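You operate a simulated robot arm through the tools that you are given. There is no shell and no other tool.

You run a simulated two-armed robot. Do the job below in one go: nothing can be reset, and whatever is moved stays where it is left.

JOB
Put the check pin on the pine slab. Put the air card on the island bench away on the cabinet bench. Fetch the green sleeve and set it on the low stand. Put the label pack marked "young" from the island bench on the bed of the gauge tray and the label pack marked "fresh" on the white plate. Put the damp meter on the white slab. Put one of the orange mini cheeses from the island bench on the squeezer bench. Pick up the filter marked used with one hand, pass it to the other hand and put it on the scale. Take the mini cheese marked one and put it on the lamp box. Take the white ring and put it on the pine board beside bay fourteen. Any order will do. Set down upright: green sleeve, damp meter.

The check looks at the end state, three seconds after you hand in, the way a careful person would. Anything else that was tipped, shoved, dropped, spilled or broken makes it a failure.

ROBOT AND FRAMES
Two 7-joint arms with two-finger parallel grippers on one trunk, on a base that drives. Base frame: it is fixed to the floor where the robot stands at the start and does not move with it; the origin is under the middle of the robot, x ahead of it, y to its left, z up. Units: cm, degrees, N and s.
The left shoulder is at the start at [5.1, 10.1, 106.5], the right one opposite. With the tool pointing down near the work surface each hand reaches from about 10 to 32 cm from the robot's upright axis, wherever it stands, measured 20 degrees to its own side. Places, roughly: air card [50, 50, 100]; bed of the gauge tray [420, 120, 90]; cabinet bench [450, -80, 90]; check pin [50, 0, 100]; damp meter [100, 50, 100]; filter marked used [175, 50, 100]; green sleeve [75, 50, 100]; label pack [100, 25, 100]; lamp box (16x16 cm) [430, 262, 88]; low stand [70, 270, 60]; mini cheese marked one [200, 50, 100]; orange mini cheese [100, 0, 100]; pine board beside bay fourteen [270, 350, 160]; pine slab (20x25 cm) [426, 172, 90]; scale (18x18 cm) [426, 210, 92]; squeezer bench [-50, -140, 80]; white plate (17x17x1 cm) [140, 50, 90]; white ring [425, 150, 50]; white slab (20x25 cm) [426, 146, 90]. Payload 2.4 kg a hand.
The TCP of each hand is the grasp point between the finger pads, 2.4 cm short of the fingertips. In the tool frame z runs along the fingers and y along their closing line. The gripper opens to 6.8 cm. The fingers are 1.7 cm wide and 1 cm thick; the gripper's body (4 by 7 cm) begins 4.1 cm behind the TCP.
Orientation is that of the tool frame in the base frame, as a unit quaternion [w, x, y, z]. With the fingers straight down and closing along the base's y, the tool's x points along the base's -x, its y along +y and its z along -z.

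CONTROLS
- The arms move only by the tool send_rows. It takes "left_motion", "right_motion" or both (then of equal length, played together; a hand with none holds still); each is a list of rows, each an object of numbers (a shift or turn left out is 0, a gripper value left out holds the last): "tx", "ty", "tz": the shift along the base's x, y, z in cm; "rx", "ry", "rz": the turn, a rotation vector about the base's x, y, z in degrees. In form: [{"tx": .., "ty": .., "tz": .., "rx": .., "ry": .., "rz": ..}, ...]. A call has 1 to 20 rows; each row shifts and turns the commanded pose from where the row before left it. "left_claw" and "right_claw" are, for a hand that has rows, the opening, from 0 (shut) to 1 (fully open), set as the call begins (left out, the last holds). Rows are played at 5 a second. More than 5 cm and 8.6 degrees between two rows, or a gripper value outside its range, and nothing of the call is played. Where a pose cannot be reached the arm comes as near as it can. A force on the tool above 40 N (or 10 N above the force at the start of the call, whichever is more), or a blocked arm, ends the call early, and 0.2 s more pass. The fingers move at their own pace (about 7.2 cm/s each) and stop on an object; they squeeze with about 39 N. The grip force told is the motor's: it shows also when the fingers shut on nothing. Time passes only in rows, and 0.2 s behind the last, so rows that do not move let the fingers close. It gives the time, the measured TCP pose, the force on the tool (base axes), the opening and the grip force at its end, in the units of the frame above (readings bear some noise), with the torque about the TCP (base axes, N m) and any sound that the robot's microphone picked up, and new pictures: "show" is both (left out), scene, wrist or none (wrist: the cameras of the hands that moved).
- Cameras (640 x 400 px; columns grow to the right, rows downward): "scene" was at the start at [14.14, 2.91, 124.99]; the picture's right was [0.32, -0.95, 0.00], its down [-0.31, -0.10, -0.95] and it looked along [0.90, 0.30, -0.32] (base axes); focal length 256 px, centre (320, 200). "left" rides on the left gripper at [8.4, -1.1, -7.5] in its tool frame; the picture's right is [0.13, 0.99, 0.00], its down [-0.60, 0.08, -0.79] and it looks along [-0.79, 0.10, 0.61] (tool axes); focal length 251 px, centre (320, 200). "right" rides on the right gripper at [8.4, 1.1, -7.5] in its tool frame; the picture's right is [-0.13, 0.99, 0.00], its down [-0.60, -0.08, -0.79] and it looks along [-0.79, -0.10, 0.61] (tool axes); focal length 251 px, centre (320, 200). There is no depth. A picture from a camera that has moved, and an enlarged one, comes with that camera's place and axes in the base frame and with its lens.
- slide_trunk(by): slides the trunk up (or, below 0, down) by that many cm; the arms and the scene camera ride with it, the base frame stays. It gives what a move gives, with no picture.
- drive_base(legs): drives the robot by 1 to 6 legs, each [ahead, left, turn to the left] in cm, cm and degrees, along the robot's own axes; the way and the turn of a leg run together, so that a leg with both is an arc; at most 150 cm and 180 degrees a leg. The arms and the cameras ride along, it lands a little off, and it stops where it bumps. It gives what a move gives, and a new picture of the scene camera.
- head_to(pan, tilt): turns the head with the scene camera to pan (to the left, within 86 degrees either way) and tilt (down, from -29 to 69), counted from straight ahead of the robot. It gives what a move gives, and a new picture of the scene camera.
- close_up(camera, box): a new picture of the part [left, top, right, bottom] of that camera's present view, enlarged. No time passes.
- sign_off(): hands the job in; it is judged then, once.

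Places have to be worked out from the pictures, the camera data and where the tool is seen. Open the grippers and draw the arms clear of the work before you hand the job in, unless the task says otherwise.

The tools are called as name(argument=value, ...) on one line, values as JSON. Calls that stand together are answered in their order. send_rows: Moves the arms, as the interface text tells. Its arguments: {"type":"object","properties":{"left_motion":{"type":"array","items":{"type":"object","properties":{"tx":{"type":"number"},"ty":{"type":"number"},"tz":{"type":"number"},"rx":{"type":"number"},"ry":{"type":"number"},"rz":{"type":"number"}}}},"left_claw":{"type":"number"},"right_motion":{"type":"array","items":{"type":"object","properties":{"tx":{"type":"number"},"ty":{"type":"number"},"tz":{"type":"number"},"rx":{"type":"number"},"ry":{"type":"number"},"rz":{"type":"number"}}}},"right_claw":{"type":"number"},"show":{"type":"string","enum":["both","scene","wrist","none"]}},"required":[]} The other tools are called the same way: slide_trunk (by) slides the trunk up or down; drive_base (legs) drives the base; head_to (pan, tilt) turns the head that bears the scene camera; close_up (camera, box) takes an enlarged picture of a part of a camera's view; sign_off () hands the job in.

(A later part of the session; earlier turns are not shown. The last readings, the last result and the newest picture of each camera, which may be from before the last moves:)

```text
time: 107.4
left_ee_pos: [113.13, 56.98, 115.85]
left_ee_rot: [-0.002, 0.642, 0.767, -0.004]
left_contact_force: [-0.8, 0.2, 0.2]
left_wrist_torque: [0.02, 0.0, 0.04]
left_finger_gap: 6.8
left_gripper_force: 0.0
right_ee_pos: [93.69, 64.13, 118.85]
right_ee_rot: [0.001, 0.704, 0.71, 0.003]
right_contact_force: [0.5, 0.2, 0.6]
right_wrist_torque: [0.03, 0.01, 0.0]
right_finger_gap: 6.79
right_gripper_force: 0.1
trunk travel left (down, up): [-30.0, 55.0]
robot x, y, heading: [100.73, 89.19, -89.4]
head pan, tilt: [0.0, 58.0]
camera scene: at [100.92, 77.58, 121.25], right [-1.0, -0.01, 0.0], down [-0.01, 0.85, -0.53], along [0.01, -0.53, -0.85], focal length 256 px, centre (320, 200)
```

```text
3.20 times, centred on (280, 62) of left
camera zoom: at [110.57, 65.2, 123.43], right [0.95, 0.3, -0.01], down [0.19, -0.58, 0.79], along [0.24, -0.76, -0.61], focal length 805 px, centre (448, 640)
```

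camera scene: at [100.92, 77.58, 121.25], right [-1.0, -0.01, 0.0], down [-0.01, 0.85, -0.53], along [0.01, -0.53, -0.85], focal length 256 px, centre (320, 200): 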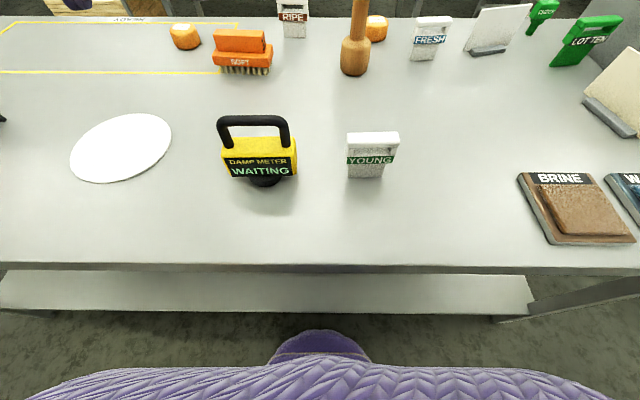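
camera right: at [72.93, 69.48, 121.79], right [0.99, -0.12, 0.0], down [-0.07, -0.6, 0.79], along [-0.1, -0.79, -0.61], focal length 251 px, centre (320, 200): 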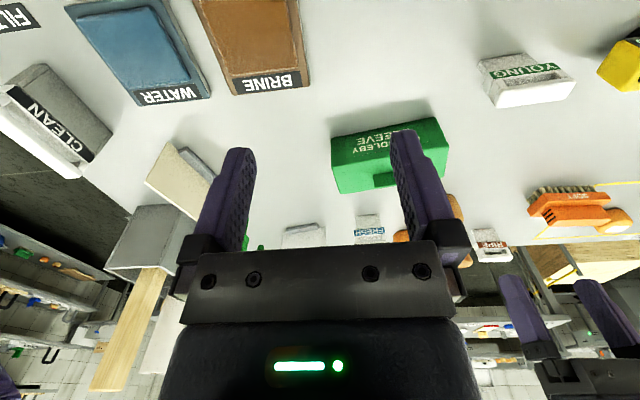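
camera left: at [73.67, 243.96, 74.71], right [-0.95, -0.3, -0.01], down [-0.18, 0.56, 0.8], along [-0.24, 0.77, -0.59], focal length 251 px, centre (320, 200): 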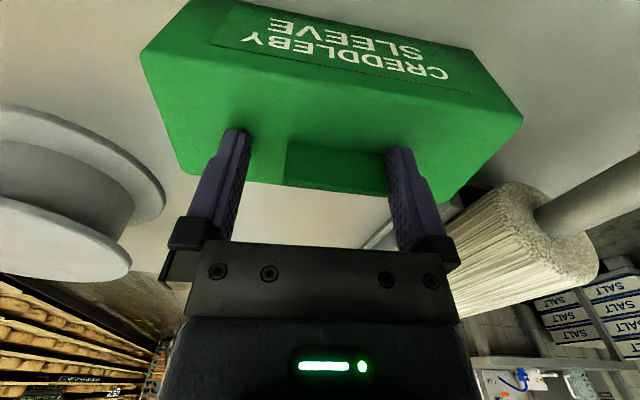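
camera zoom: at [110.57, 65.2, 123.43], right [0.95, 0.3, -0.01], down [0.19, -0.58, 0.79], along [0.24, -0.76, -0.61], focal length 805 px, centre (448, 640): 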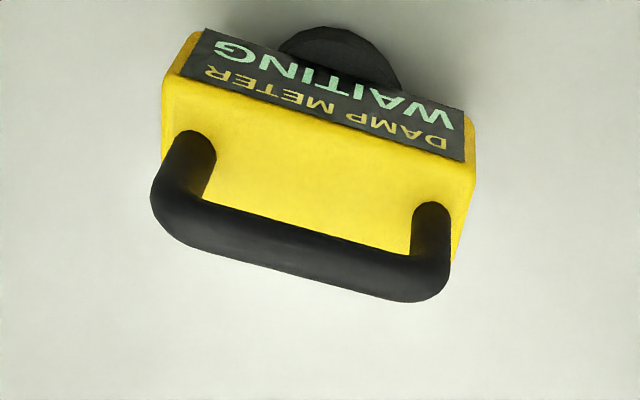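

The YOUNG pack stands at about (94.2, 52.2), 7 cm wide along x and ~2.5 cm thick along y, top at z≈96.3; it must be gripped across its thickness. I turn the right hand by -90° while staying high.

send_rows(right_motion=[{"rz": -7.5, "ty": -1, "tz": -0.5}, {"rz": -7.5, "ty": -1, "tz": -0.5}, {"rz": -7.5, "ty": -1, "tz": -0.5}, {"rz": -7.5, "ty": -1, "tz": -0.5}, {"rz": -7.5, "ty": -1, "tz": -0.5}, {"rz": -7.5, "ty": -1, "tz": -0.5}, {"rz": -7.5, "ty": -1, "tz": -0.5}, {"rz": -7.5, "ty": -1, "tz": -0.5}, {"rz": -7.5, "ty": -1, "tz": -0.5}, {"rz": -7.5, "ty": -1, "tz": -0.5}, {"rz": -7.5, "ty": -1, "tz": -0.5}, {"rz": -7.5, "ty": -1, "tz": -0.5}], show="both")

```text
time: 110.0
left_ee_pos: [113.16, 57.01, 115.9]
left_ee_rot: [-0.002, 0.642, 0.766, -0.003]
left_contact_force: [0.3, -0.3, -0.5]
left_wrist_torque: [-0.01, -0.01, -0.01]
left_finger_gap: 6.82
left_gripper_force: 0.0
right_ee_pos: [93.67, 52.1, 112.94]
right_ee_rot: [0.002, 1.0, 0.003, 0.0]
right_contact_force: [0.2, 0.5, -0.3]
right_wrist_torque: [0.03, 0.02, -0.03]
right_finger_gap: 6.77
right_gripper_force: 0.1
trunk travel left (down, up): [-30.0, 55.0]
robot x, y, heading: [100.86, 89.54, -89.5]
head pan, tilt: [0.0, 58.0]
camera scene: at [100.93, 77.6, 121.25], right [-1.0, -0.01, 0.0], down [-0.01, 0.85, -0.53], along [0.01, -0.53, -0.85], focal length 256 px, centre (320, 200)
camera right: at [102.22, 51.2, 120.49], right [-0.12, -0.99, 0.0], down [-0.61, 0.08, 0.79], along [-0.79, 0.1, -0.61], focal length 251 px, centre (320, 200)
```

scene: 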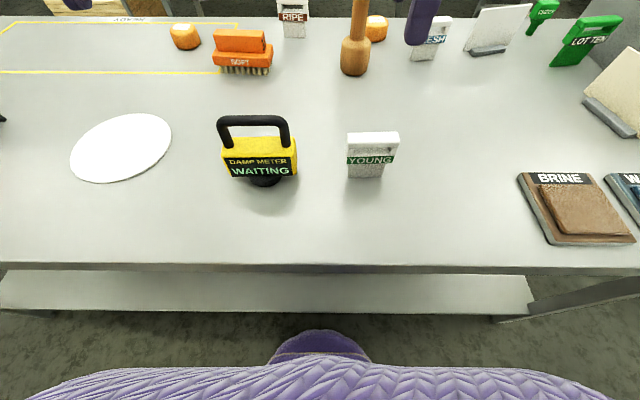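
right: 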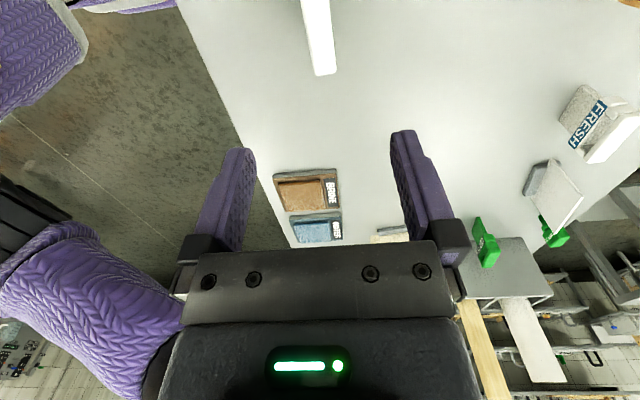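

The hand turned cleanly and the pack lies centered between the fingers. I lower to just above and check.

send_rows(right_motion=[{"tx": 0.5, "ty": 0.3}, {"tz": -3.5}, {"tz": -3.5}, {"tz": -3.5}, {"tz": -3}, {}], show="both")

```text
time: 111.4
left_ee_pos: [113.11, 57.12, 115.85]
left_ee_rot: [-0.002, 0.642, 0.767, -0.003]
left_contact_force: [-0.1, 0.1, -0.3]
left_wrist_torque: [0.03, -0.02, -0.05]
left_finger_gap: 6.79
left_gripper_force: 0.0
right_ee_pos: [94.25, 52.33, 99.55]
right_ee_rot: [0.002, 1.0, 0.004, 0.001]
right_contact_force: [0.5, -0.1, -0.7]
right_wrist_torque: [-0.03, 0.03, 0.03]
right_finger_gap: 6.79
right_gripper_force: 0.0
trunk travel left (down, up): [-30.0, 55.0]
robot x, y, heading: [100.87, 89.37, -89.5]
head pan, tilt: [0.0, 58.0]
camera scene: at [100.92, 77.6, 121.25], right [-1.0, -0.01, 0.0], down [-0.01, 0.85, -0.53], along [0.01, -0.53, -0.85], focal length 256 px, centre (320, 200)
camera right: at [102.68, 51.42, 107.13], right [-0.12, -0.99, 0.0], down [-0.61, 0.08, 0.79], along [-0.79, 0.09, -0.61], focal length 251 px, centre (320, 200)
```

scene: 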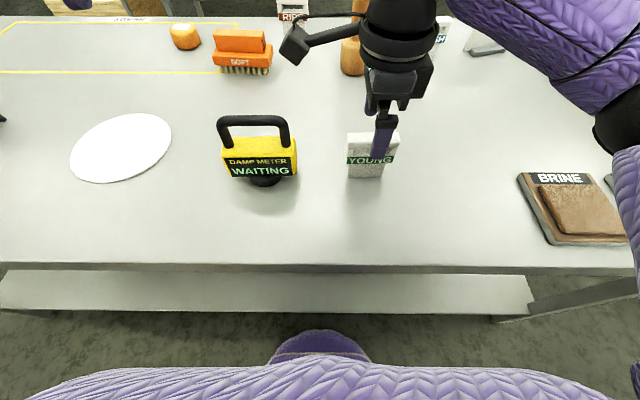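
right: 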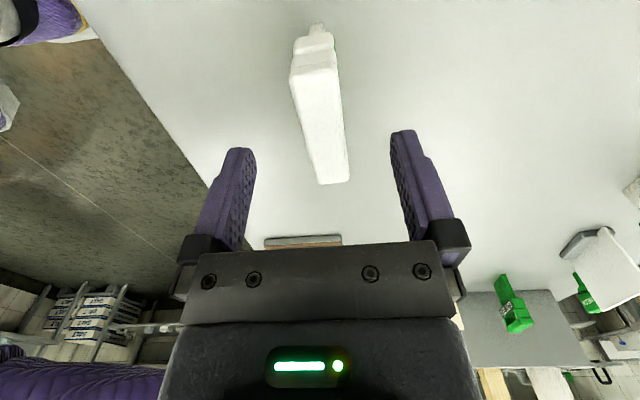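

Centered. I lower 5 cm and close on the pack.

send_rows(right_motion=[{"tz": -2}, {"tz": -2}, {"tz": -1.2}, {}], show="scene")

send_rows(right_motion=[{}, {}, {}, {}], right_claw=0, show="both")

```text
time: 112.4
left_ee_pos: [113.2, 57.07, 115.99]
left_ee_rot: [-0.003, 0.642, 0.766, -0.003]
left_contact_force: [0.2, 0.2, 0.5]
left_wrist_torque: [-0.03, 0.0, -0.01]
left_finger_gap: 6.8
left_gripper_force: 0.1
right_ee_pos: [94.1, 52.29, 94.33]
right_ee_rot: [0.002, 1.0, 0.004, 0.001]
right_contact_force: [-0.3, -0.4, 0.2]
right_wrist_torque: [-0.02, -0.02, 0.02]
right_finger_gap: 6.8
right_gripper_force: 0.1
trunk travel left (down, up): [-30.0, 55.0]
robot x, y, heading: [100.63, 89.83, -89.6]
head pan, tilt: [0.0, 58.0]
camera scene: at [100.92, 77.6, 121.25], right [-1.0, -0.01, 0.0], down [-0.01, 0.85, -0.53], along [0.01, -0.53, -0.85], focal length 256 px, centre (320, 200)
```

scene: 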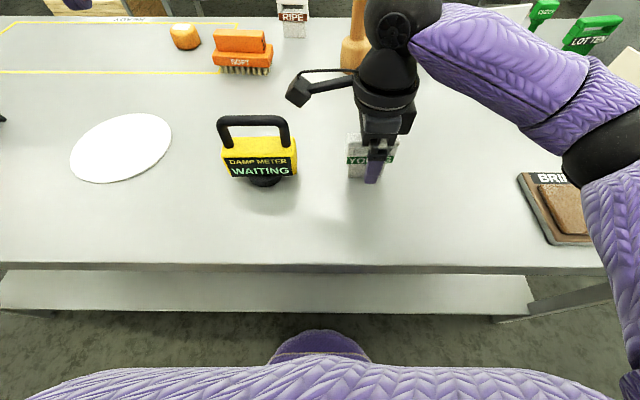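

```text
time: 113.4
left_ee_pos: [113.04, 57.09, 115.85]
left_ee_rot: [-0.002, 0.642, 0.767, -0.003]
left_contact_force: [-0.3, -0.8, -0.4]
left_wrist_torque: [0.01, -0.01, 0.0]
left_finger_gap: 6.81
left_gripper_force: 0.0
right_ee_pos: [94.14, 52.31, 94.35]
right_ee_rot: [0.002, 1.0, 0.005, 0.002]
right_contact_force: [0.9, 0.3, 0.7]
right_wrist_torque: [-0.01, -0.01, 0.04]
right_finger_gap: 2.16
right_gripper_force: 38.7
trunk travel left (down, up): [-30.0, 55.0]
robot x, y, heading: [100.58, 89.54, -89.1]
head pan, tilt: [0.0, 58.0]
camera scene: at [100.92, 77.61, 121.25], right [-1.0, -0.01, 0.0], down [-0.01, 0.85, -0.53], along [0.01, -0.53, -0.85], focal length 256 px, centre (320, 200)
camera right: at [102.68, 51.42, 101.98], right [-0.12, -0.99, 0.0], down [-0.61, 0.08, 0.79], along [-0.79, 0.09, -0.61], focal length 251 px, centre (320, 200)
```

scene: 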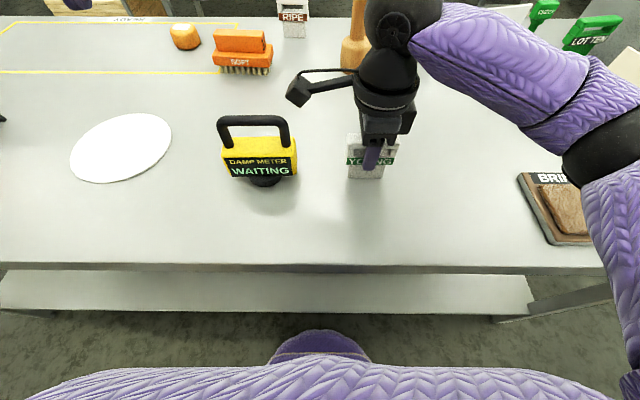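
right: 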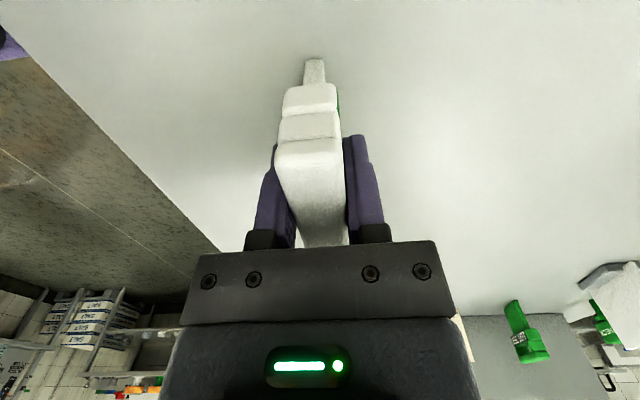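

Gripped at 2.2 cm. I lift the pack and draw the right hand back and to the right to make room for the left hand.

send_rows(right_motion=[{"tz": 3}, {"tz": 4}, {"tz": 4}, {"tz": 4}, {"tz": 2, "tx": -3, "ty": 2}, {"tx": -3, "ty": 3}, {"tx": -3, "ty": 3}, {"tx": -2, "ty": 3}], show="both")

```text
time: 115.2
left_ee_pos: [113.11, 57.12, 115.94]
left_ee_rot: [-0.002, 0.642, 0.767, -0.002]
left_contact_force: [-0.1, 0.3, 1.2]
left_wrist_torque: [0.0, 0.02, 0.01]
left_finger_gap: 6.8
left_gripper_force: 0.0
right_ee_pos: [83.23, 63.36, 111.29]
right_ee_rot: [0.001, 1.0, 0.004, 0.001]
right_contact_force: [0.2, 0.1, -1.3]
right_wrist_torque: [0.0, -0.01, -0.01]
right_finger_gap: 2.16
right_gripper_force: 38.2
trunk travel left (down, up): [-30.0, 55.0]
robot x, y, heading: [100.85, 89.19, -89.4]
head pan, tilt: [0.0, 58.0]
camera scene: at [100.9, 77.63, 121.25], right [-1.0, -0.01, 0.0], down [-0.01, 0.85, -0.53], along [0.01, -0.53, -0.85], focal length 256 px, centre (320, 200)
camera right: at [91.72, 62.54, 118.92], right [-0.12, -0.99, 0.0], down [-0.61, 0.08, 0.79], along [-0.79, 0.09, -0.61], focal length 251 px, centre (320, 200)
```

scene: 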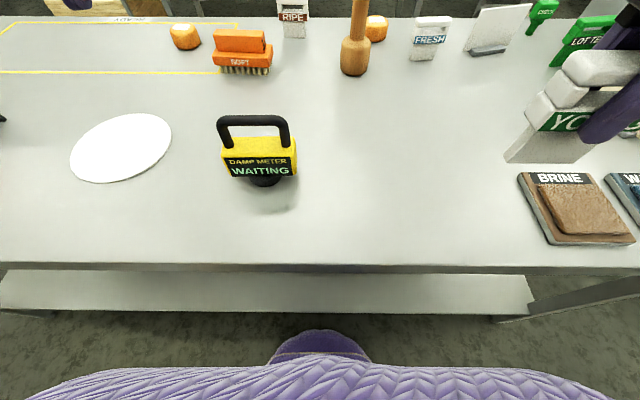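
right: 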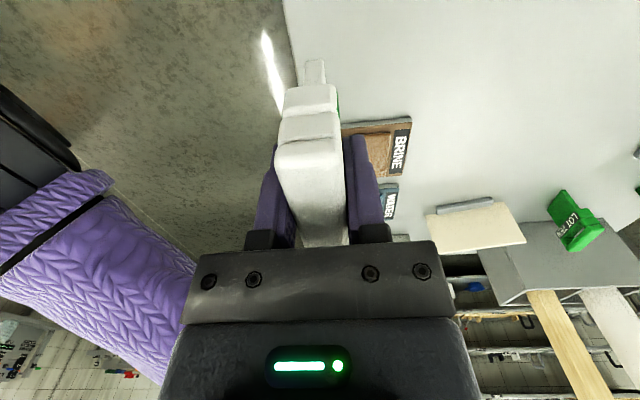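

The damp meter's handle bar is centered at about (110.1, 51.5, 98.5), running along x. I turn the left hand by +80° and bring it above the bar.

send_rows(left_motion=[{"rz": 8, "tx": -0.3, "ty": -0.56}, {"rz": 8, "tx": -0.3, "ty": -0.56}, {"rz": 8, "tx": -0.3, "ty": -0.56}, {"rz": 8, "tx": -0.3, "ty": -0.56}, {"rz": 8, "tx": -0.3, "ty": -0.56}, {"rz": 8, "tx": -0.3, "ty": -0.56}, {"rz": 8, "tx": -0.3, "ty": -0.56}, {"rz": 8, "tx": -0.3, "ty": -0.56}, {"rz": 8, "tx": -0.3, "ty": -0.56}, {"rz": 8, "tx": -0.3, "ty": -0.56}], show="both")

```text
time: 117.4
left_ee_pos: [110.26, 51.41, 115.81]
left_ee_rot: [0.001, -0.002, 1.0, -0.004]
left_contact_force: [-0.6, -0.8, -0.2]
left_wrist_torque: [0.0, 0.01, -0.02]
left_finger_gap: 6.78
left_gripper_force: 0.0
right_ee_pos: [83.2, 63.45, 111.23]
right_ee_rot: [0.002, 1.0, 0.004, 0.0]
right_contact_force: [-0.3, -0.2, -0.5]
right_wrist_torque: [-0.03, 0.0, -0.01]
right_finger_gap: 2.17
right_gripper_force: 39.1
trunk travel left (down, up): [-30.0, 55.0]
robot x, y, heading: [100.51, 89.48, -89.7]
head pan, tilt: [0.0, 58.0]
camera scene: at [100.91, 77.6, 121.25], right [-1.0, -0.01, 0.0], down [-0.01, 0.85, -0.53], along [0.01, -0.53, -0.85], focal length 256 px, centre (320, 200)
camera left: at [101.72, 50.35, 123.41], right [-0.13, 0.99, -0.01], down [0.6, 0.09, 0.79], along [0.79, 0.1, -0.61], focal length 251 px, centre (320, 200)
```

scene: 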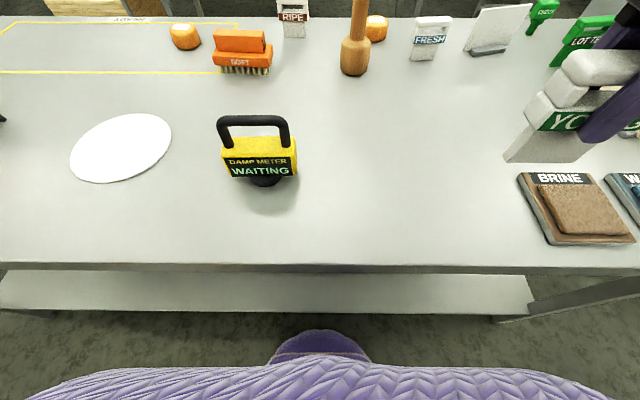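
left: 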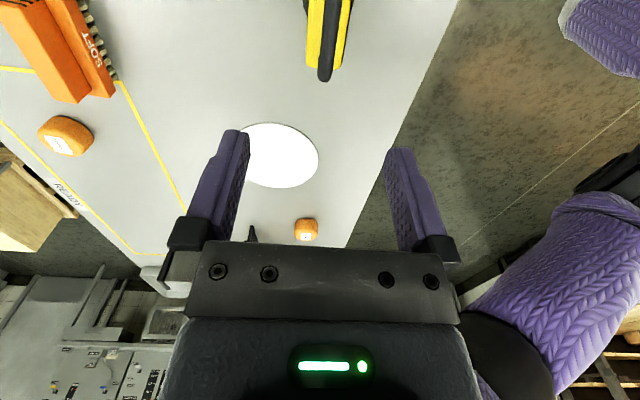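

The bar lies between the fingers along x. I lower to z≈104 and re-measure.

send_rows(left_motion=[{"tz": -4}, {"tz": -4}, {"tz": -3.8}, {}], show="both")

```text
time: 118.4
left_ee_pos: [110.14, 51.51, 103.93]
left_ee_rot: [0.0, -0.002, 1.0, -0.003]
left_contact_force: [-0.2, 0.3, 0.0]
left_wrist_torque: [0.01, 0.0, 0.0]
left_finger_gap: 6.78
left_gripper_force: 0.1
right_ee_pos: [83.18, 63.26, 111.3]
right_ee_rot: [0.002, 1.0, 0.005, 0.001]
right_contact_force: [-0.2, -0.5, 0.1]
right_wrist_torque: [-0.02, -0.02, 0.01]
right_finger_gap: 2.16
right_gripper_force: 39.1
trunk travel left (down, up): [-30.0, 55.0]
robot x, y, heading: [100.78, 89.72, -89.5]
head pan, tilt: [0.0, 58.0]
camera scene: at [100.92, 77.6, 121.25], right [-1.0, -0.01, 0.0], down [-0.01, 0.85, -0.53], along [0.01, -0.53, -0.85], focal length 256 px, centre (320, 200)
camera left: at [101.74, 50.52, 111.49], right [-0.13, 0.99, -0.01], down [0.6, 0.09, 0.79], along [0.79, 0.1, -0.61], focal length 251 px, centre (320, 200)
```

scene: 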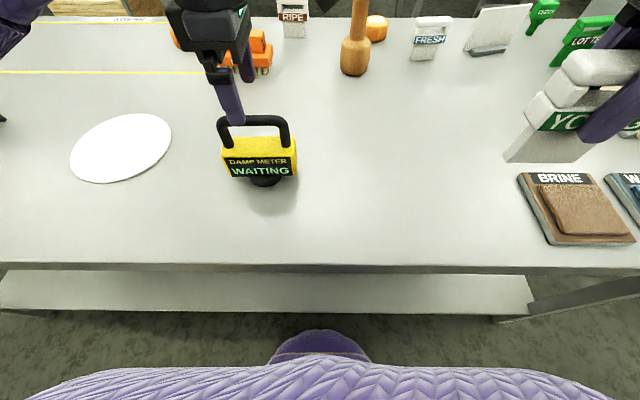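
left: 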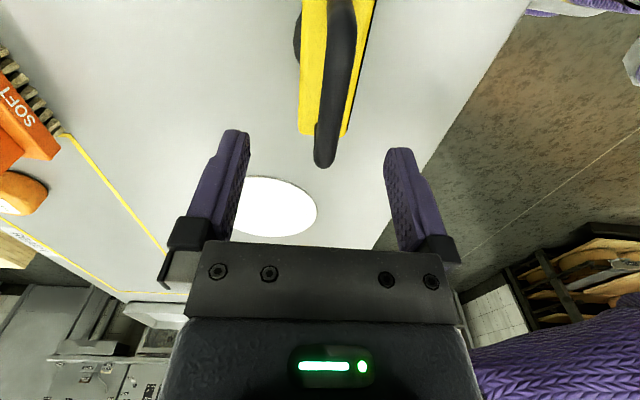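

Relative to the fingers the bar is ~0.8 cm toward +y. I correct this, lower to z≈98.3 and look.

send_rows(left_motion=[{"ty": 0.75}, {"tz": -2}, {"tz": -2}, {"tz": -1.6}, {}], show="both")

```text
time: 119.6
left_ee_pos: [110.36, 52.19, 98.27]
left_ee_rot: [0.0, -0.002, 1.0, -0.003]
left_contact_force: [0.0, -0.4, -0.1]
left_wrist_torque: [0.0, -0.02, -0.02]
left_finger_gap: 6.83
left_gripper_force: 0.1
right_ee_pos: [83.28, 63.33, 111.37]
right_ee_rot: [0.002, 1.0, 0.004, 0.002]
right_contact_force: [0.6, 0.9, -1.1]
right_wrist_torque: [0.0, -0.01, -0.01]
right_finger_gap: 2.15
right_gripper_force: 38.3
trunk travel left (down, up): [-30.0, 55.0]
robot x, y, heading: [100.63, 89.54, -89.4]
head pan, tilt: [0.0, 58.0]
camera scene: at [100.91, 77.6, 121.25], right [-1.0, -0.01, 0.0], down [-0.01, 0.85, -0.53], along [0.01, -0.53, -0.85], focal length 256 px, centre (320, 200)
camera left: at [101.82, 51.18, 105.95], right [-0.13, 0.99, -0.01], down [0.6, 0.08, 0.79], along [0.79, 0.1, -0.61], focal length 251 px, centre (320, 200)
```

scene: 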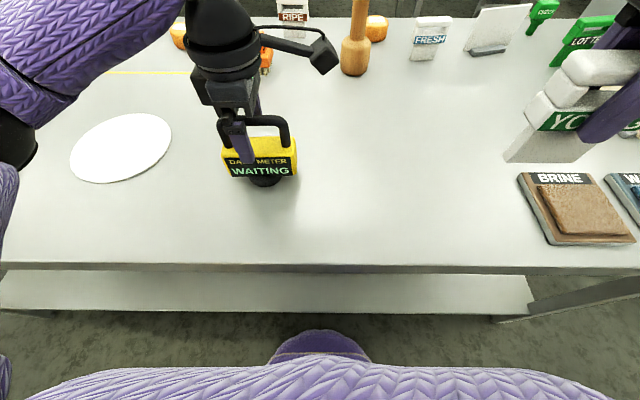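
left: 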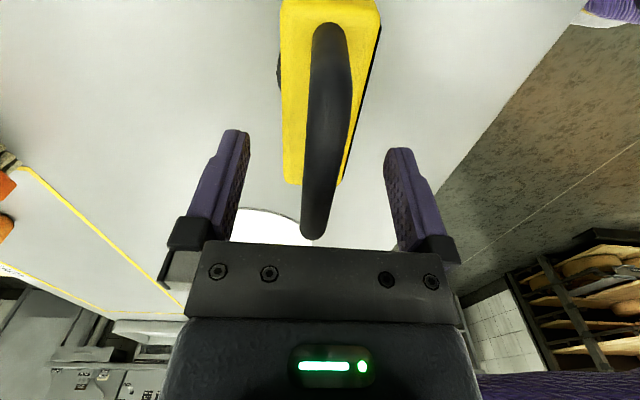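

The bar sits between the fingers near mid-span. I close.

send_rows(left_motion=[{}, {}, {}, {}, {}], left_claw=0, show="both")

```text
time: 120.8
left_ee_pos: [110.31, 52.14, 98.39]
left_ee_rot: [0.0, -0.002, 1.0, -0.002]
left_contact_force: [0.1, 0.1, 0.3]
left_wrist_torque: [-0.03, 0.0, 0.0]
left_finger_gap: 1.31
left_gripper_force: 32.9
right_ee_pos: [83.17, 63.35, 111.27]
right_ee_rot: [0.002, 1.0, 0.004, 0.001]
right_contact_force: [-0.9, 0.6, -0.8]
right_wrist_torque: [0.0, 0.0, -0.02]
right_finger_gap: 2.17
right_gripper_force: 38.5
trunk travel left (down, up): [-30.0, 55.0]
robot x, y, heading: [100.77, 89.3, -89.4]
head pan, tilt: [0.0, 58.0]
camera scene: at [100.91, 77.59, 121.25], right [-1.0, -0.01, 0.0], down [-0.01, 0.85, -0.53], along [0.01, -0.53, -0.85], focal length 256 px, centre (320, 200)
camera left: at [101.81, 51.17, 105.97], right [-0.13, 0.99, -0.01], down [0.6, 0.08, 0.79], along [0.79, 0.1, -0.61], focal length 251 px, centre (320, 200)
```

scene: 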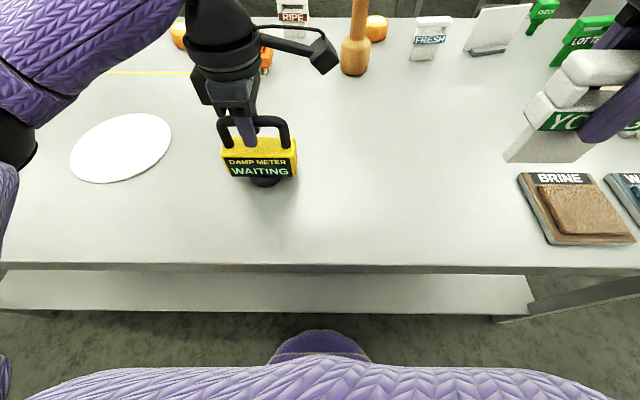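
left: 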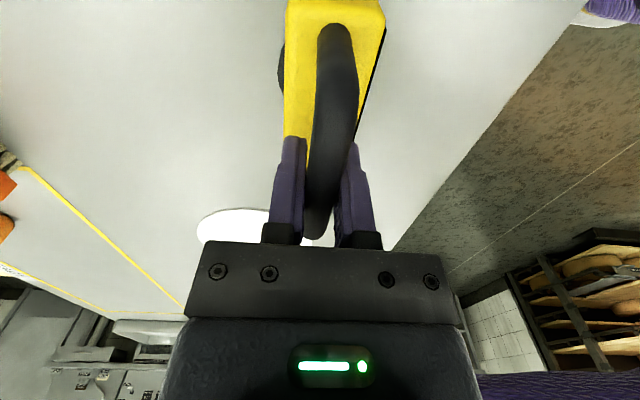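

The bar is gripped at 1.3 cm. I lift slightly and check for tilt.

send_rows(left_motion=[{"tz": 1.5}, {"tz": 2}, {}], show="both")

```text
time: 121.6
left_ee_pos: [110.13, 52.28, 102.0]
left_ee_rot: [0.0, -0.001, 1.0, -0.002]
left_contact_force: [-0.2, 0.7, -2.4]
left_wrist_torque: [0.01, -0.03, 0.0]
left_finger_gap: 1.3
left_gripper_force: 33.3
right_ee_pos: [83.11, 63.4, 111.25]
right_ee_rot: [0.001, 1.0, 0.004, 0.0]
right_contact_force: [0.1, -1.0, -0.6]
right_wrist_torque: [0.02, -0.04, 0.0]
right_finger_gap: 2.15
right_gripper_force: 38.6
trunk travel left (down, up): [-30.0, 55.0]
robot x, y, heading: [100.6, 88.85, -89.4]
head pan, tilt: [0.0, 58.0]
camera scene: at [100.92, 77.59, 121.25], right [-1.0, -0.01, 0.0], down [-0.01, 0.85, -0.53], along [0.01, -0.53, -0.85], focal length 256 px, centre (320, 200)
camera left: at [101.67, 51.21, 109.49], right [-0.13, 0.99, -0.01], down [0.6, 0.08, 0.79], along [0.79, 0.1, -0.61], focal length 251 px, centre (320, 200)
```

scene: 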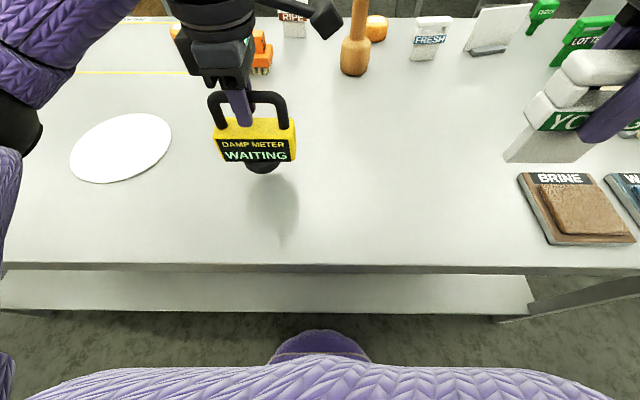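
left: 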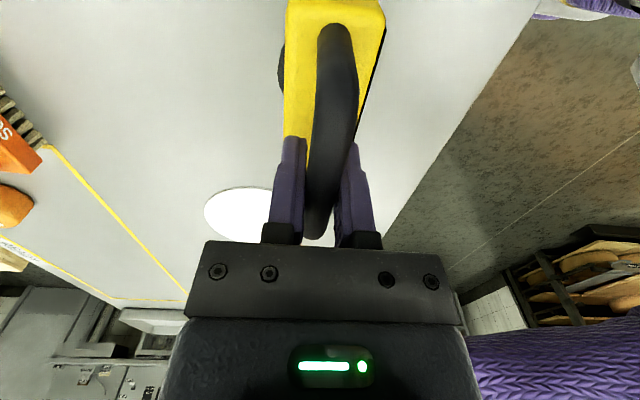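

The damp meter hangs upright. I raise it further, retract it, and then back away from the bench.

send_rows(left_motion=[{"tz": 3}, {"tz": 3}, {"tz": 3}, {"ty": 3}, {"ty": 3}, {"ty": 2}], show="none")

drive_base(legs=[[-45, 0, 0], [0, 0, 90]])

head_to(pan=0, tilt=10)

```text
time: 123.0
left_ee_pos: [110.19, 60.41, 111.15]
left_ee_rot: [0.0, -0.001, 1.0, -0.003]
left_contact_force: [0.3, 0.4, -2.7]
left_wrist_torque: [-0.01, -0.03, 0.0]
left_finger_gap: 1.3
left_gripper_force: 33.5
right_ee_pos: [83.27, 63.33, 111.36]
right_ee_rot: [0.001, 1.0, 0.004, 0.001]
right_contact_force: [-0.1, -0.3, -0.3]
right_wrist_torque: [-0.01, 0.0, -0.02]
right_finger_gap: 2.14
right_gripper_force: 38.2
trunk travel left (down, up): [-30.0, 55.0]
robot x, y, heading: [100.92, 89.37, -89.3]
head pan, tilt: [0.0, 58.0]
```

```text
time: 129.6
left_ee_pos: [129.23, 144.44, 111.15]
left_ee_rot: [-0.001, 0.715, -0.699, 0.002]
left_contact_force: [-0.4, -0.3, -2.7]
left_wrist_torque: [0.02, 0.02, 0.01]
left_finger_gap: 1.33
left_gripper_force: 33.4
right_ee_pos: [126.74, 117.46, 111.38]
right_ee_rot: [0.001, 0.696, 0.718, 0.002]
right_contact_force: [-0.1, 0.6, -1.5]
right_wrist_torque: [0.02, 0.02, 0.0]
right_finger_gap: 2.16
right_gripper_force: 38.5
trunk travel left (down, up): [-30.0, 55.0]
robot x, y, heading: [100.09, 134.69, 1.7]
head pan, tilt: [0.0, 58.0]
camera scene: at [112.02, 134.75, 121.25], right [0.03, -1.0, 0.0], down [-0.85, -0.03, -0.53], along [0.53, 0.02, -0.85], focal length 256 px, centre (320, 200)
```

scene: 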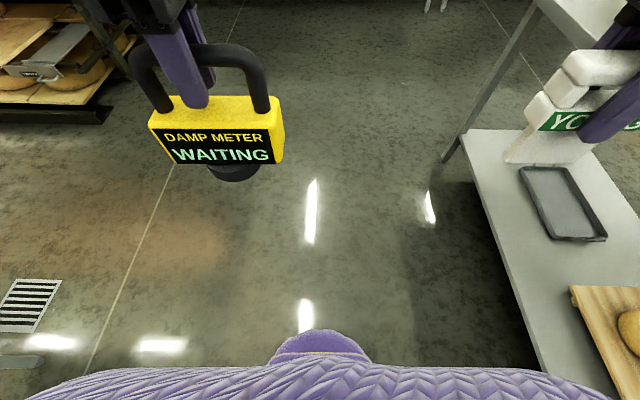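

```text
time: 130.7
left_ee_pos: [129.26, 144.48, 111.13]
left_ee_rot: [-0.002, 0.714, -0.7, 0.001]
left_contact_force: [0.4, 0.3, -2.5]
left_wrist_torque: [-0.02, 0.03, -0.01]
left_finger_gap: 1.34
left_gripper_force: 33.2
right_ee_pos: [126.69, 117.49, 111.3]
right_ee_rot: [0.0, 0.697, 0.717, 0.002]
right_contact_force: [-0.4, 0.0, -1.0]
right_wrist_torque: [0.0, 0.02, 0.01]
right_finger_gap: 2.15
right_gripper_force: 38.0
trunk travel left (down, up): [-30.0, 55.0]
robot x, y, heading: [100.13, 134.49, 1.7]
head pan, tilt: [0.0, 10.0]
camera scene: at [114.43, 134.82, 128.45], right [0.03, -1.0, 0.0], down [-0.17, -0.01, -0.98], along [0.98, 0.03, -0.17], focal length 256 px, centre (320, 200)
```

scene: 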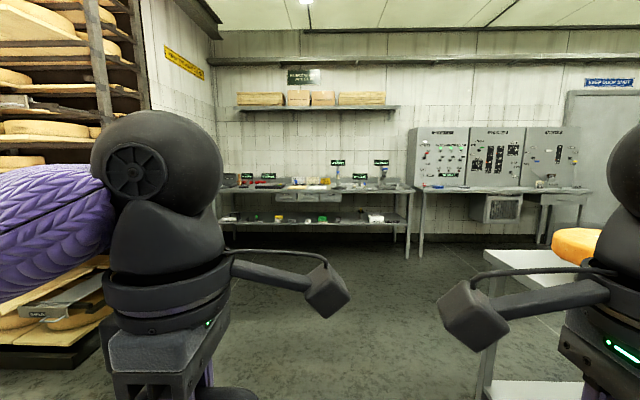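

The way to the far wall bench is clear. I drive 150 + 55 cm toward +x and look at it more closely.

drive_base(legs=[[150, 0, -1.7], [70, 8, 0]])

head_to(pan=0, tilt=20)

```text
time: 141.4
left_ee_pos: [346.19, 151.78, 111.13]
left_ee_rot: [0.002, -0.701, 0.713, -0.002]
left_contact_force: [0.2, -0.2, -2.5]
left_wrist_torque: [0.01, 0.01, 0.0]
left_finger_gap: 1.31
left_gripper_force: 33.1
right_ee_pos: [342.53, 124.84, 111.28]
right_ee_rot: [0.001, 0.712, 0.703, 0.001]
right_contact_force: [0.1, -0.5, -0.5]
right_wrist_torque: [0.01, -0.02, 0.03]
right_finger_gap: 2.16
right_gripper_force: 39.0
trunk travel left (down, up): [-30.0, 55.0]
robot x, y, heading: [317.03, 142.92, -0.7]
head pan, tilt: [0.0, 10.0]
camera scene: at [331.01, 142.83, 128.45], right [-0.01, -1.0, 0.0], down [-0.17, 0.0, -0.98], along [0.98, -0.01, -0.17], focal length 256 px, centre (320, 200)
```

scene: 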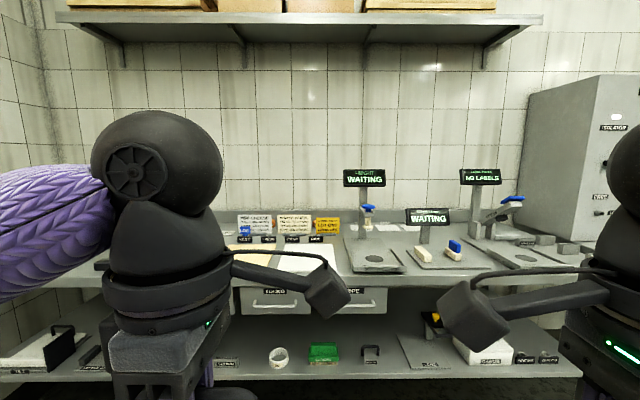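

```text
time: 142.2
left_ee_pos: [346.19, 151.8, 111.08]
left_ee_rot: [0.002, -0.701, 0.713, -0.002]
left_contact_force: [0.2, 0.0, -2.8]
left_wrist_torque: [0.0, -0.02, 0.0]
left_finger_gap: 1.29
left_gripper_force: 33.1
right_ee_pos: [342.54, 124.97, 111.21]
right_ee_rot: [0.001, 0.711, 0.703, 0.002]
right_contact_force: [0.3, -0.2, -0.7]
right_wrist_torque: [-0.03, 0.05, 0.0]
right_finger_gap: 2.15
right_gripper_force: 38.6
trunk travel left (down, up): [-30.0, 55.0]
robot x, y, heading: [316.58, 143.04, -0.5]
head pan, tilt: [0.0, 20.0]
camera scene: at [331.01, 142.83, 126.83], right [-0.01, -1.0, 0.0], down [-0.34, 0.0, -0.94], along [0.94, -0.01, -0.34], focal length 256 px, centre (320, 200)
```

scene: 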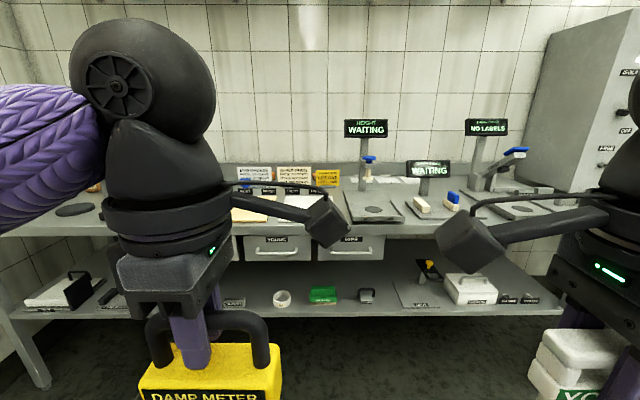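

The bench has several stations. I enlarge the view and pan left and right.

close_up(camera="scene", box=[220, 110, 580, 335])

head_to(pan=35, tilt=18)

head_to(pan=-35, tilt=18)

```text
1.78 times, centred on (400, 222) of scene
camera zoom: at [331.01, 142.83, 126.83], right [-0.01, -1.0, 0.0], down [-0.34, 0.0, -0.94], along [0.94, -0.01, -0.34], focal length 454 px, centre (178, 160)
```

zoom: 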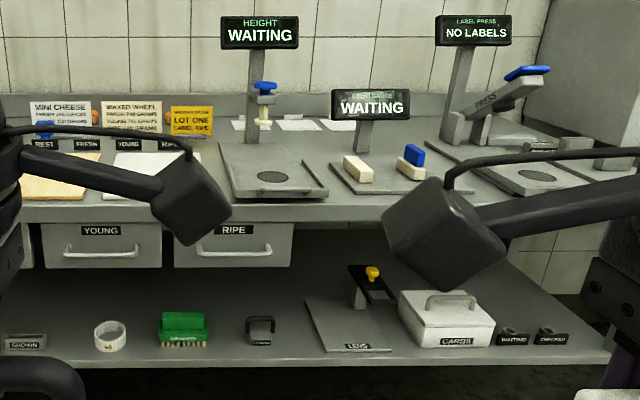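

```text
time: 143.2
left_ee_pos: [345.99, 151.88, 111.04]
left_ee_rot: [0.001, -0.701, 0.713, -0.002]
left_contact_force: [-0.2, -0.8, -2.6]
left_wrist_torque: [0.0, 0.0, 0.05]
left_finger_gap: 1.32
left_gripper_force: 33.6
right_ee_pos: [342.62, 124.96, 111.37]
right_ee_rot: [0.001, 0.712, 0.702, 0.002]
right_contact_force: [0.7, -0.2, -1.2]
right_wrist_torque: [0.02, 0.02, 0.0]
right_finger_gap: 2.14
right_gripper_force: 38.7
trunk travel left (down, up): [-30.0, 55.0]
robot x, y, heading: [316.58, 143.09, -0.7]
head pan, tilt: [35.0, 18.0]
camera scene: at [329.4, 148.19, 127.15], right [0.56, -0.83, 0.0], down [-0.26, -0.17, -0.95], along [0.78, 0.54, -0.31], focal length 256 px, centre (320, 200)
```

scene: 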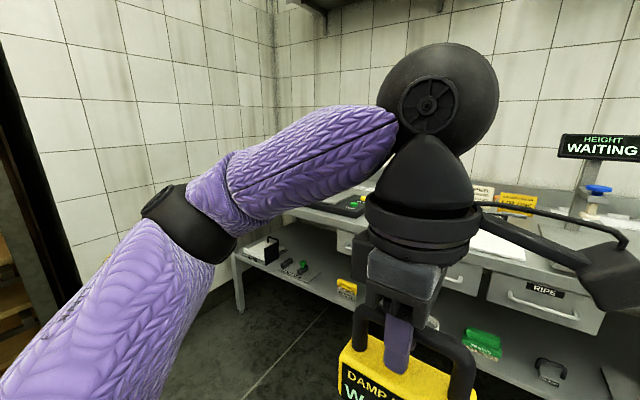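

```text
time: 144.6
left_ee_pos: [346.22, 151.85, 111.0]
left_ee_rot: [0.002, -0.701, 0.713, -0.002]
left_contact_force: [0.3, 0.5, -2.2]
left_wrist_torque: [0.02, -0.01, -0.02]
left_finger_gap: 1.32
left_gripper_force: 33.1
right_ee_pos: [342.63, 124.96, 111.25]
right_ee_rot: [0.001, 0.712, 0.703, 0.001]
right_contact_force: [-0.7, 0.0, -1.4]
right_wrist_torque: [0.0, -0.04, 0.0]
right_finger_gap: 2.17
right_gripper_force: 38.7
trunk travel left (down, up): [-30.0, 55.0]
robot x, y, heading: [316.83, 143.02, -0.7]
head pan, tilt: [-35.0, 18.0]
camera scene: at [329.29, 137.5, 127.15], right [-0.58, -0.81, 0.0], down [-0.25, 0.18, -0.95], along [0.77, -0.55, -0.31], focal length 256 px, centre (320, 200)
```

scene: 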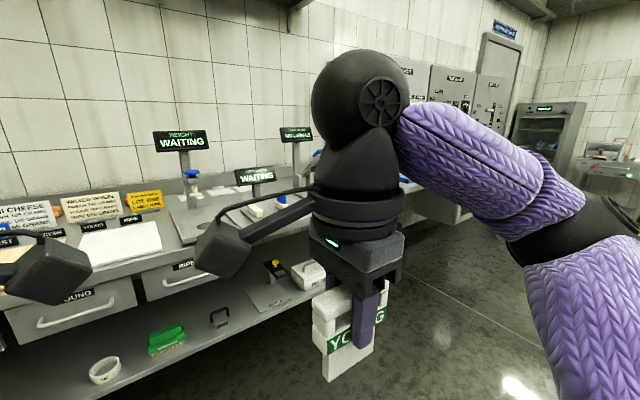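

The HEIGHT gauge tray (disc near (427,120)) is the gauge tray bed, the white slab is at y≈146, and the pine slab is left of it. I drive so both hands come over their targets.

drive_base(legs=[[62, -6, 0.6]])

head_to(pan=0, tilt=40)

```text
time: 148.1
left_ee_pos: [408.95, 146.02, 111.01]
left_ee_rot: [0.002, -0.706, 0.709, -0.002]
left_contact_force: [-0.6, 0.6, -3.6]
left_wrist_torque: [0.02, 0.01, 0.04]
left_finger_gap: 1.33
left_gripper_force: 33.2
right_ee_pos: [405.83, 119.02, 111.27]
right_ee_rot: [0.001, 0.706, 0.708, 0.002]
right_contact_force: [0.0, -0.1, -0.7]
right_wrist_torque: [-0.01, -0.01, 0.02]
right_finger_gap: 2.17
right_gripper_force: 38.2
trunk travel left (down, up): [-30.0, 55.0]
robot x, y, heading: [379.59, 136.67, 0.4]
head pan, tilt: [-35.0, 18.0]
camera scene: at [392.28, 131.4, 127.15], right [-0.57, -0.82, 0.0], down [-0.25, 0.18, -0.95], along [0.78, -0.54, -0.31], focal length 256 px, centre (320, 200)
```

scene: 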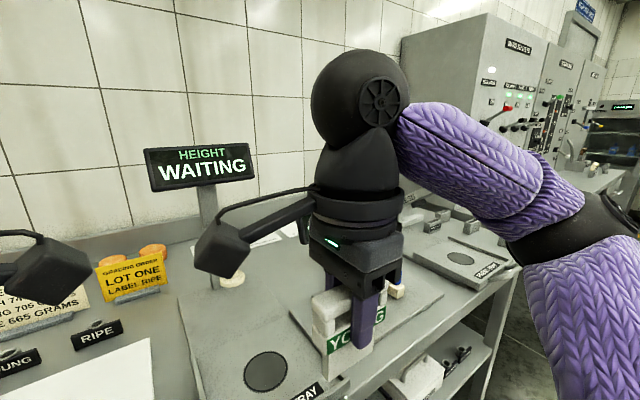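

```text
time: 149.1
left_ee_pos: [408.94, 145.97, 111.02]
left_ee_rot: [0.002, -0.706, 0.708, -0.002]
left_contact_force: [-0.2, -0.6, -2.3]
left_wrist_torque: [0.02, 0.0, -0.02]
left_finger_gap: 1.33
left_gripper_force: 33.3
right_ee_pos: [405.73, 119.15, 111.31]
right_ee_rot: [0.001, 0.706, 0.708, 0.002]
right_contact_force: [0.6, 0.1, -0.2]
right_wrist_torque: [-0.01, 0.0, 0.03]
right_finger_gap: 2.17
right_gripper_force: 38.6
trunk travel left (down, up): [-30.0, 55.0]
robot x, y, heading: [379.84, 137.03, -0.1]
head pan, tilt: [0.0, 40.0]
camera scene: at [393.1, 136.75, 123.69], right [0.0, -1.0, 0.0], down [-0.64, 0.0, -0.77], along [0.77, 0.0, -0.64], focal length 256 px, centre (320, 200)
```

scene: 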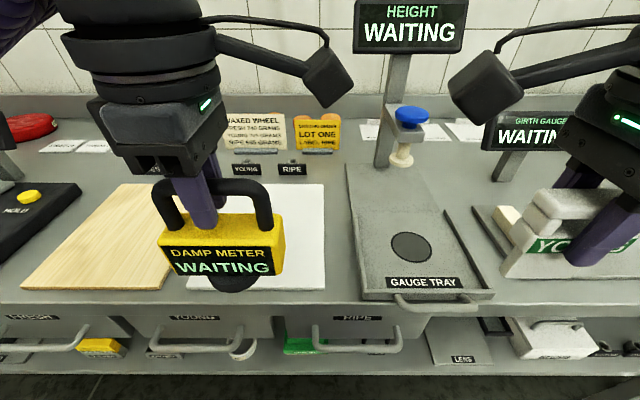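

The gauge tray bed is centered about (422,121), and the white slab about (427,146). I drive 7 cm nearer, then move both hands over the targets.

drive_base(legs=[[7, 0, 0]])

send_rows(left_motion=[{"tx": 2, "tz": -1}, {"tx": 2, "tz": -1}, {"tx": 2, "tz": -1}, {"tx": 2, "tz": -1}], right_motion=[{"tx": 2.5, "ty": 0.5, "tz": -1.5}, {"tx": 2.5, "ty": 0.5, "tz": -1.5}, {"tx": 2.5, "ty": 0.5, "tz": -1.5}, {"tx": 2.5, "ty": 0.4, "tz": -1.5}], show="both")

```text
time: 150.1
left_ee_pos: [415.95, 145.86, 111.0]
left_ee_rot: [0.002, -0.705, 0.709, -0.002]
left_contact_force: [0.7, -0.7, -3.1]
left_wrist_torque: [0.0, 0.04, -0.01]
left_finger_gap: 1.3
left_gripper_force: 33.0
right_ee_pos: [412.65, 119.08, 111.26]
right_ee_rot: [0.0, 0.707, 0.707, 0.002]
right_contact_force: [-0.2, -0.8, -1.5]
right_wrist_torque: [0.0, 0.0, 0.02]
right_finger_gap: 2.19
right_gripper_force: 38.7
trunk travel left (down, up): [-30.0, 55.0]
robot x, y, heading: [386.52, 136.72, 0.1]
head pan, tilt: [0.0, 40.0]
camera scene: at [400.1, 136.77, 123.68], right [0.0, -1.0, 0.0], down [-0.64, 0.0, -0.77], along [0.77, 0.0, -0.64], focal length 256 px, centre (320, 200)
```

scene: 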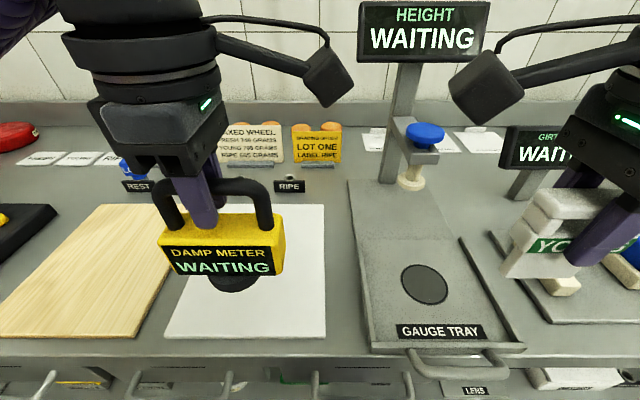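

```text
time: 151.1
left_ee_pos: [423.76, 145.97, 106.82]
left_ee_rot: [0.003, -0.705, 0.709, -0.002]
left_contact_force: [0.2, 0.6, -2.6]
left_wrist_torque: [0.03, 0.0, 0.02]
left_finger_gap: 1.33
left_gripper_force: 33.5
right_ee_pos: [422.7, 120.75, 105.24]
right_ee_rot: [0.0, 0.707, 0.707, 0.001]
right_contact_force: [0.2, -0.2, -0.9]
right_wrist_torque: [0.01, -0.02, -0.02]
right_finger_gap: 2.16
right_gripper_force: 37.9
trunk travel left (down, up): [-30.0, 55.0]
robot x, y, heading: [386.69, 136.96, -0.1]
head pan, tilt: [0.0, 40.0]
camera scene: at [400.08, 136.77, 123.68], right [0.0, -1.0, 0.0], down [-0.64, 0.0, -0.77], along [0.77, 0.0, -0.64], focal length 256 px, centre (320, 200)
camera right: at [423.85, 129.36, 112.79], right [0.99, -0.13, 0.0], down [-0.08, -0.6, 0.79], along [-0.1, -0.79, -0.61], focal length 251 px, centre (320, 200)
camera left: at [424.71, 137.66, 114.39], right [-0.99, -0.12, -0.01], down [-0.08, 0.6, 0.79], along [-0.09, 0.79, -0.61], focal length 251 px, centre (320, 200)
```

scene: 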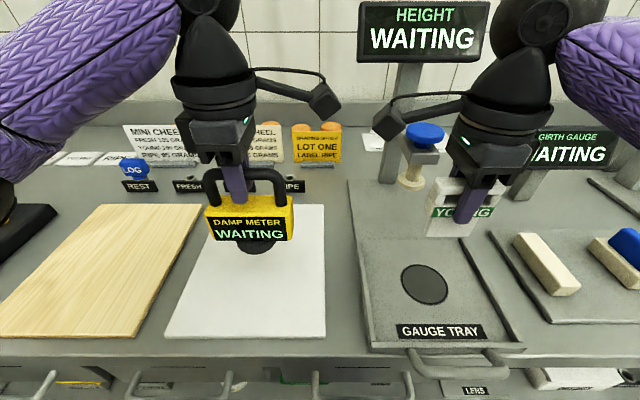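
right: 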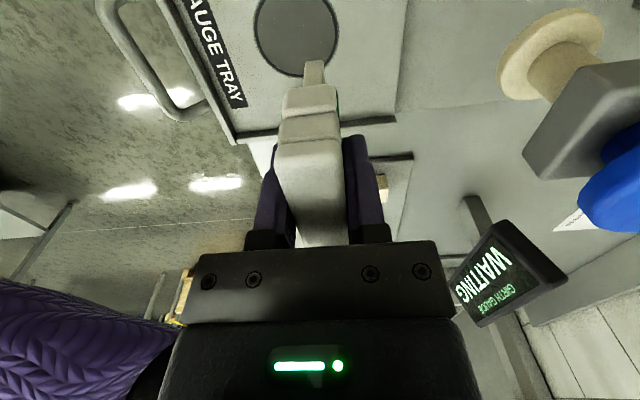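
left: 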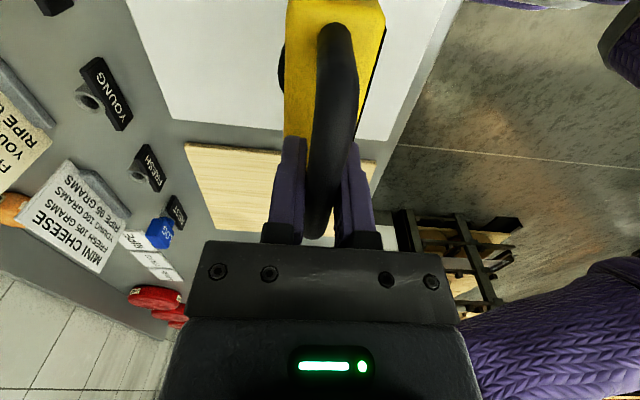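

Both items are over their targets. I lower the right hand toward the tray bed, slowly at the end.

send_rows(right_motion=[{"tz": -3}, {"tz": -3}, {"tz": -2}, {"tz": -0.4}, {"tz": -0.3}, {"tz": -0.3}, {"tz": -0.2}, {"tz": -0.2}, {"tz": -0.2}, {"tz": -0.2}], show="scene")

```text
time: 153.3
left_ee_pos: [423.54, 146.01, 106.96]
left_ee_rot: [0.003, -0.705, 0.709, -0.002]
left_contact_force: [0.2, 0.5, -2.7]
left_wrist_torque: [0.03, -0.01, 0.0]
left_finger_gap: 1.33
left_gripper_force: 33.0
right_ee_pos: [422.51, 120.99, 95.65]
right_ee_rot: [0.003, 0.707, 0.707, 0.002]
right_contact_force: [0.0, 0.0, 30.3]
right_wrist_torque: [-0.01, 0.04, 0.15]
right_finger_gap: 2.15
right_gripper_force: 38.6
trunk travel left (down, up): [-30.0, 55.0]
robot x, y, heading: [386.67, 137.15, 0.5]
head pan, tilt: [0.0, 40.0]
camera scene: at [399.87, 136.84, 123.72], right [0.0, -1.0, 0.0], down [-0.64, 0.0, -0.77], along [0.77, 0.0, -0.64], focal length 256 px, centre (320, 200)
```

scene: 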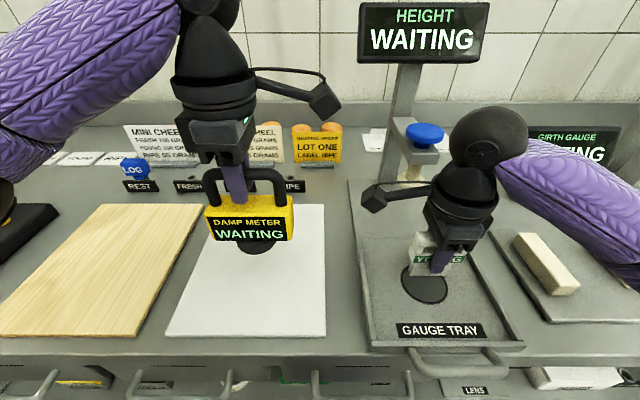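

The pack is on the bed (30 N). I ease the pressure and release.

send_rows(right_motion=[{"tz": 0.25}, {}], show="none")

```text
time: 153.9
left_ee_pos: [423.61, 146.01, 106.84]
left_ee_rot: [0.002, -0.705, 0.709, -0.002]
left_contact_force: [-0.5, 0.1, -1.8]
left_wrist_torque: [-0.01, -0.02, -0.04]
left_finger_gap: 1.29
left_gripper_force: 33.3
right_ee_pos: [422.63, 120.92, 95.57]
right_ee_rot: [0.0, 0.707, 0.707, 0.0]
right_contact_force: [-0.3, 0.1, -0.9]
right_wrist_torque: [0.02, 0.01, 0.01]
right_finger_gap: 2.15
right_gripper_force: 38.3
trunk travel left (down, up): [-30.0, 55.0]
robot x, y, heading: [386.72, 136.62, -0.2]
head pan, tilt: [0.0, 40.0]
```

send_rows(right_motion=[{"tz": -0.1}, {}, {}, {}], right_claw=1, show="both")

```text
time: 154.9
left_ee_pos: [423.73, 145.99, 106.77]
left_ee_rot: [0.003, -0.705, 0.709, -0.002]
left_contact_force: [-0.1, -1.0, -2.3]
left_wrist_torque: [0.0, -0.03, 0.0]
left_finger_gap: 1.34
left_gripper_force: 33.1
right_ee_pos: [422.63, 120.94, 95.68]
right_ee_rot: [0.0, 0.707, 0.707, 0.002]
right_contact_force: [0.3, 0.7, 0.2]
right_wrist_torque: [-0.01, 0.0, 0.02]
right_finger_gap: 6.79
right_gripper_force: 0.1
trunk travel left (down, up): [-30.0, 55.0]
robot x, y, heading: [386.43, 136.66, 0.2]
head pan, tilt: [0.0, 40.0]
camera scene: at [400.04, 136.77, 123.69], right [0.0, -1.0, 0.0], down [-0.64, 0.0, -0.77], along [0.77, 0.0, -0.64], focal length 256 px, centre (320, 200)
camera right: at [423.83, 129.45, 103.27], right [0.99, -0.13, 0.0], down [-0.08, -0.6, 0.79], along [-0.1, -0.79, -0.61], focal length 251 px, centre (320, 200)
```

scene: 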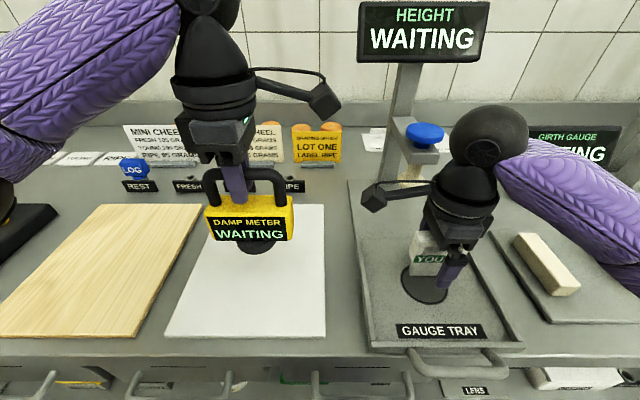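
right: 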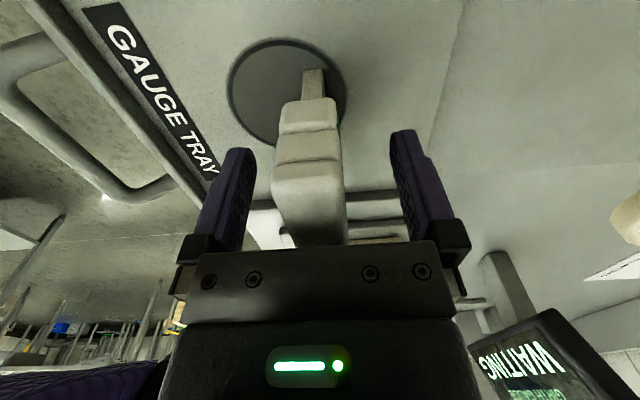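

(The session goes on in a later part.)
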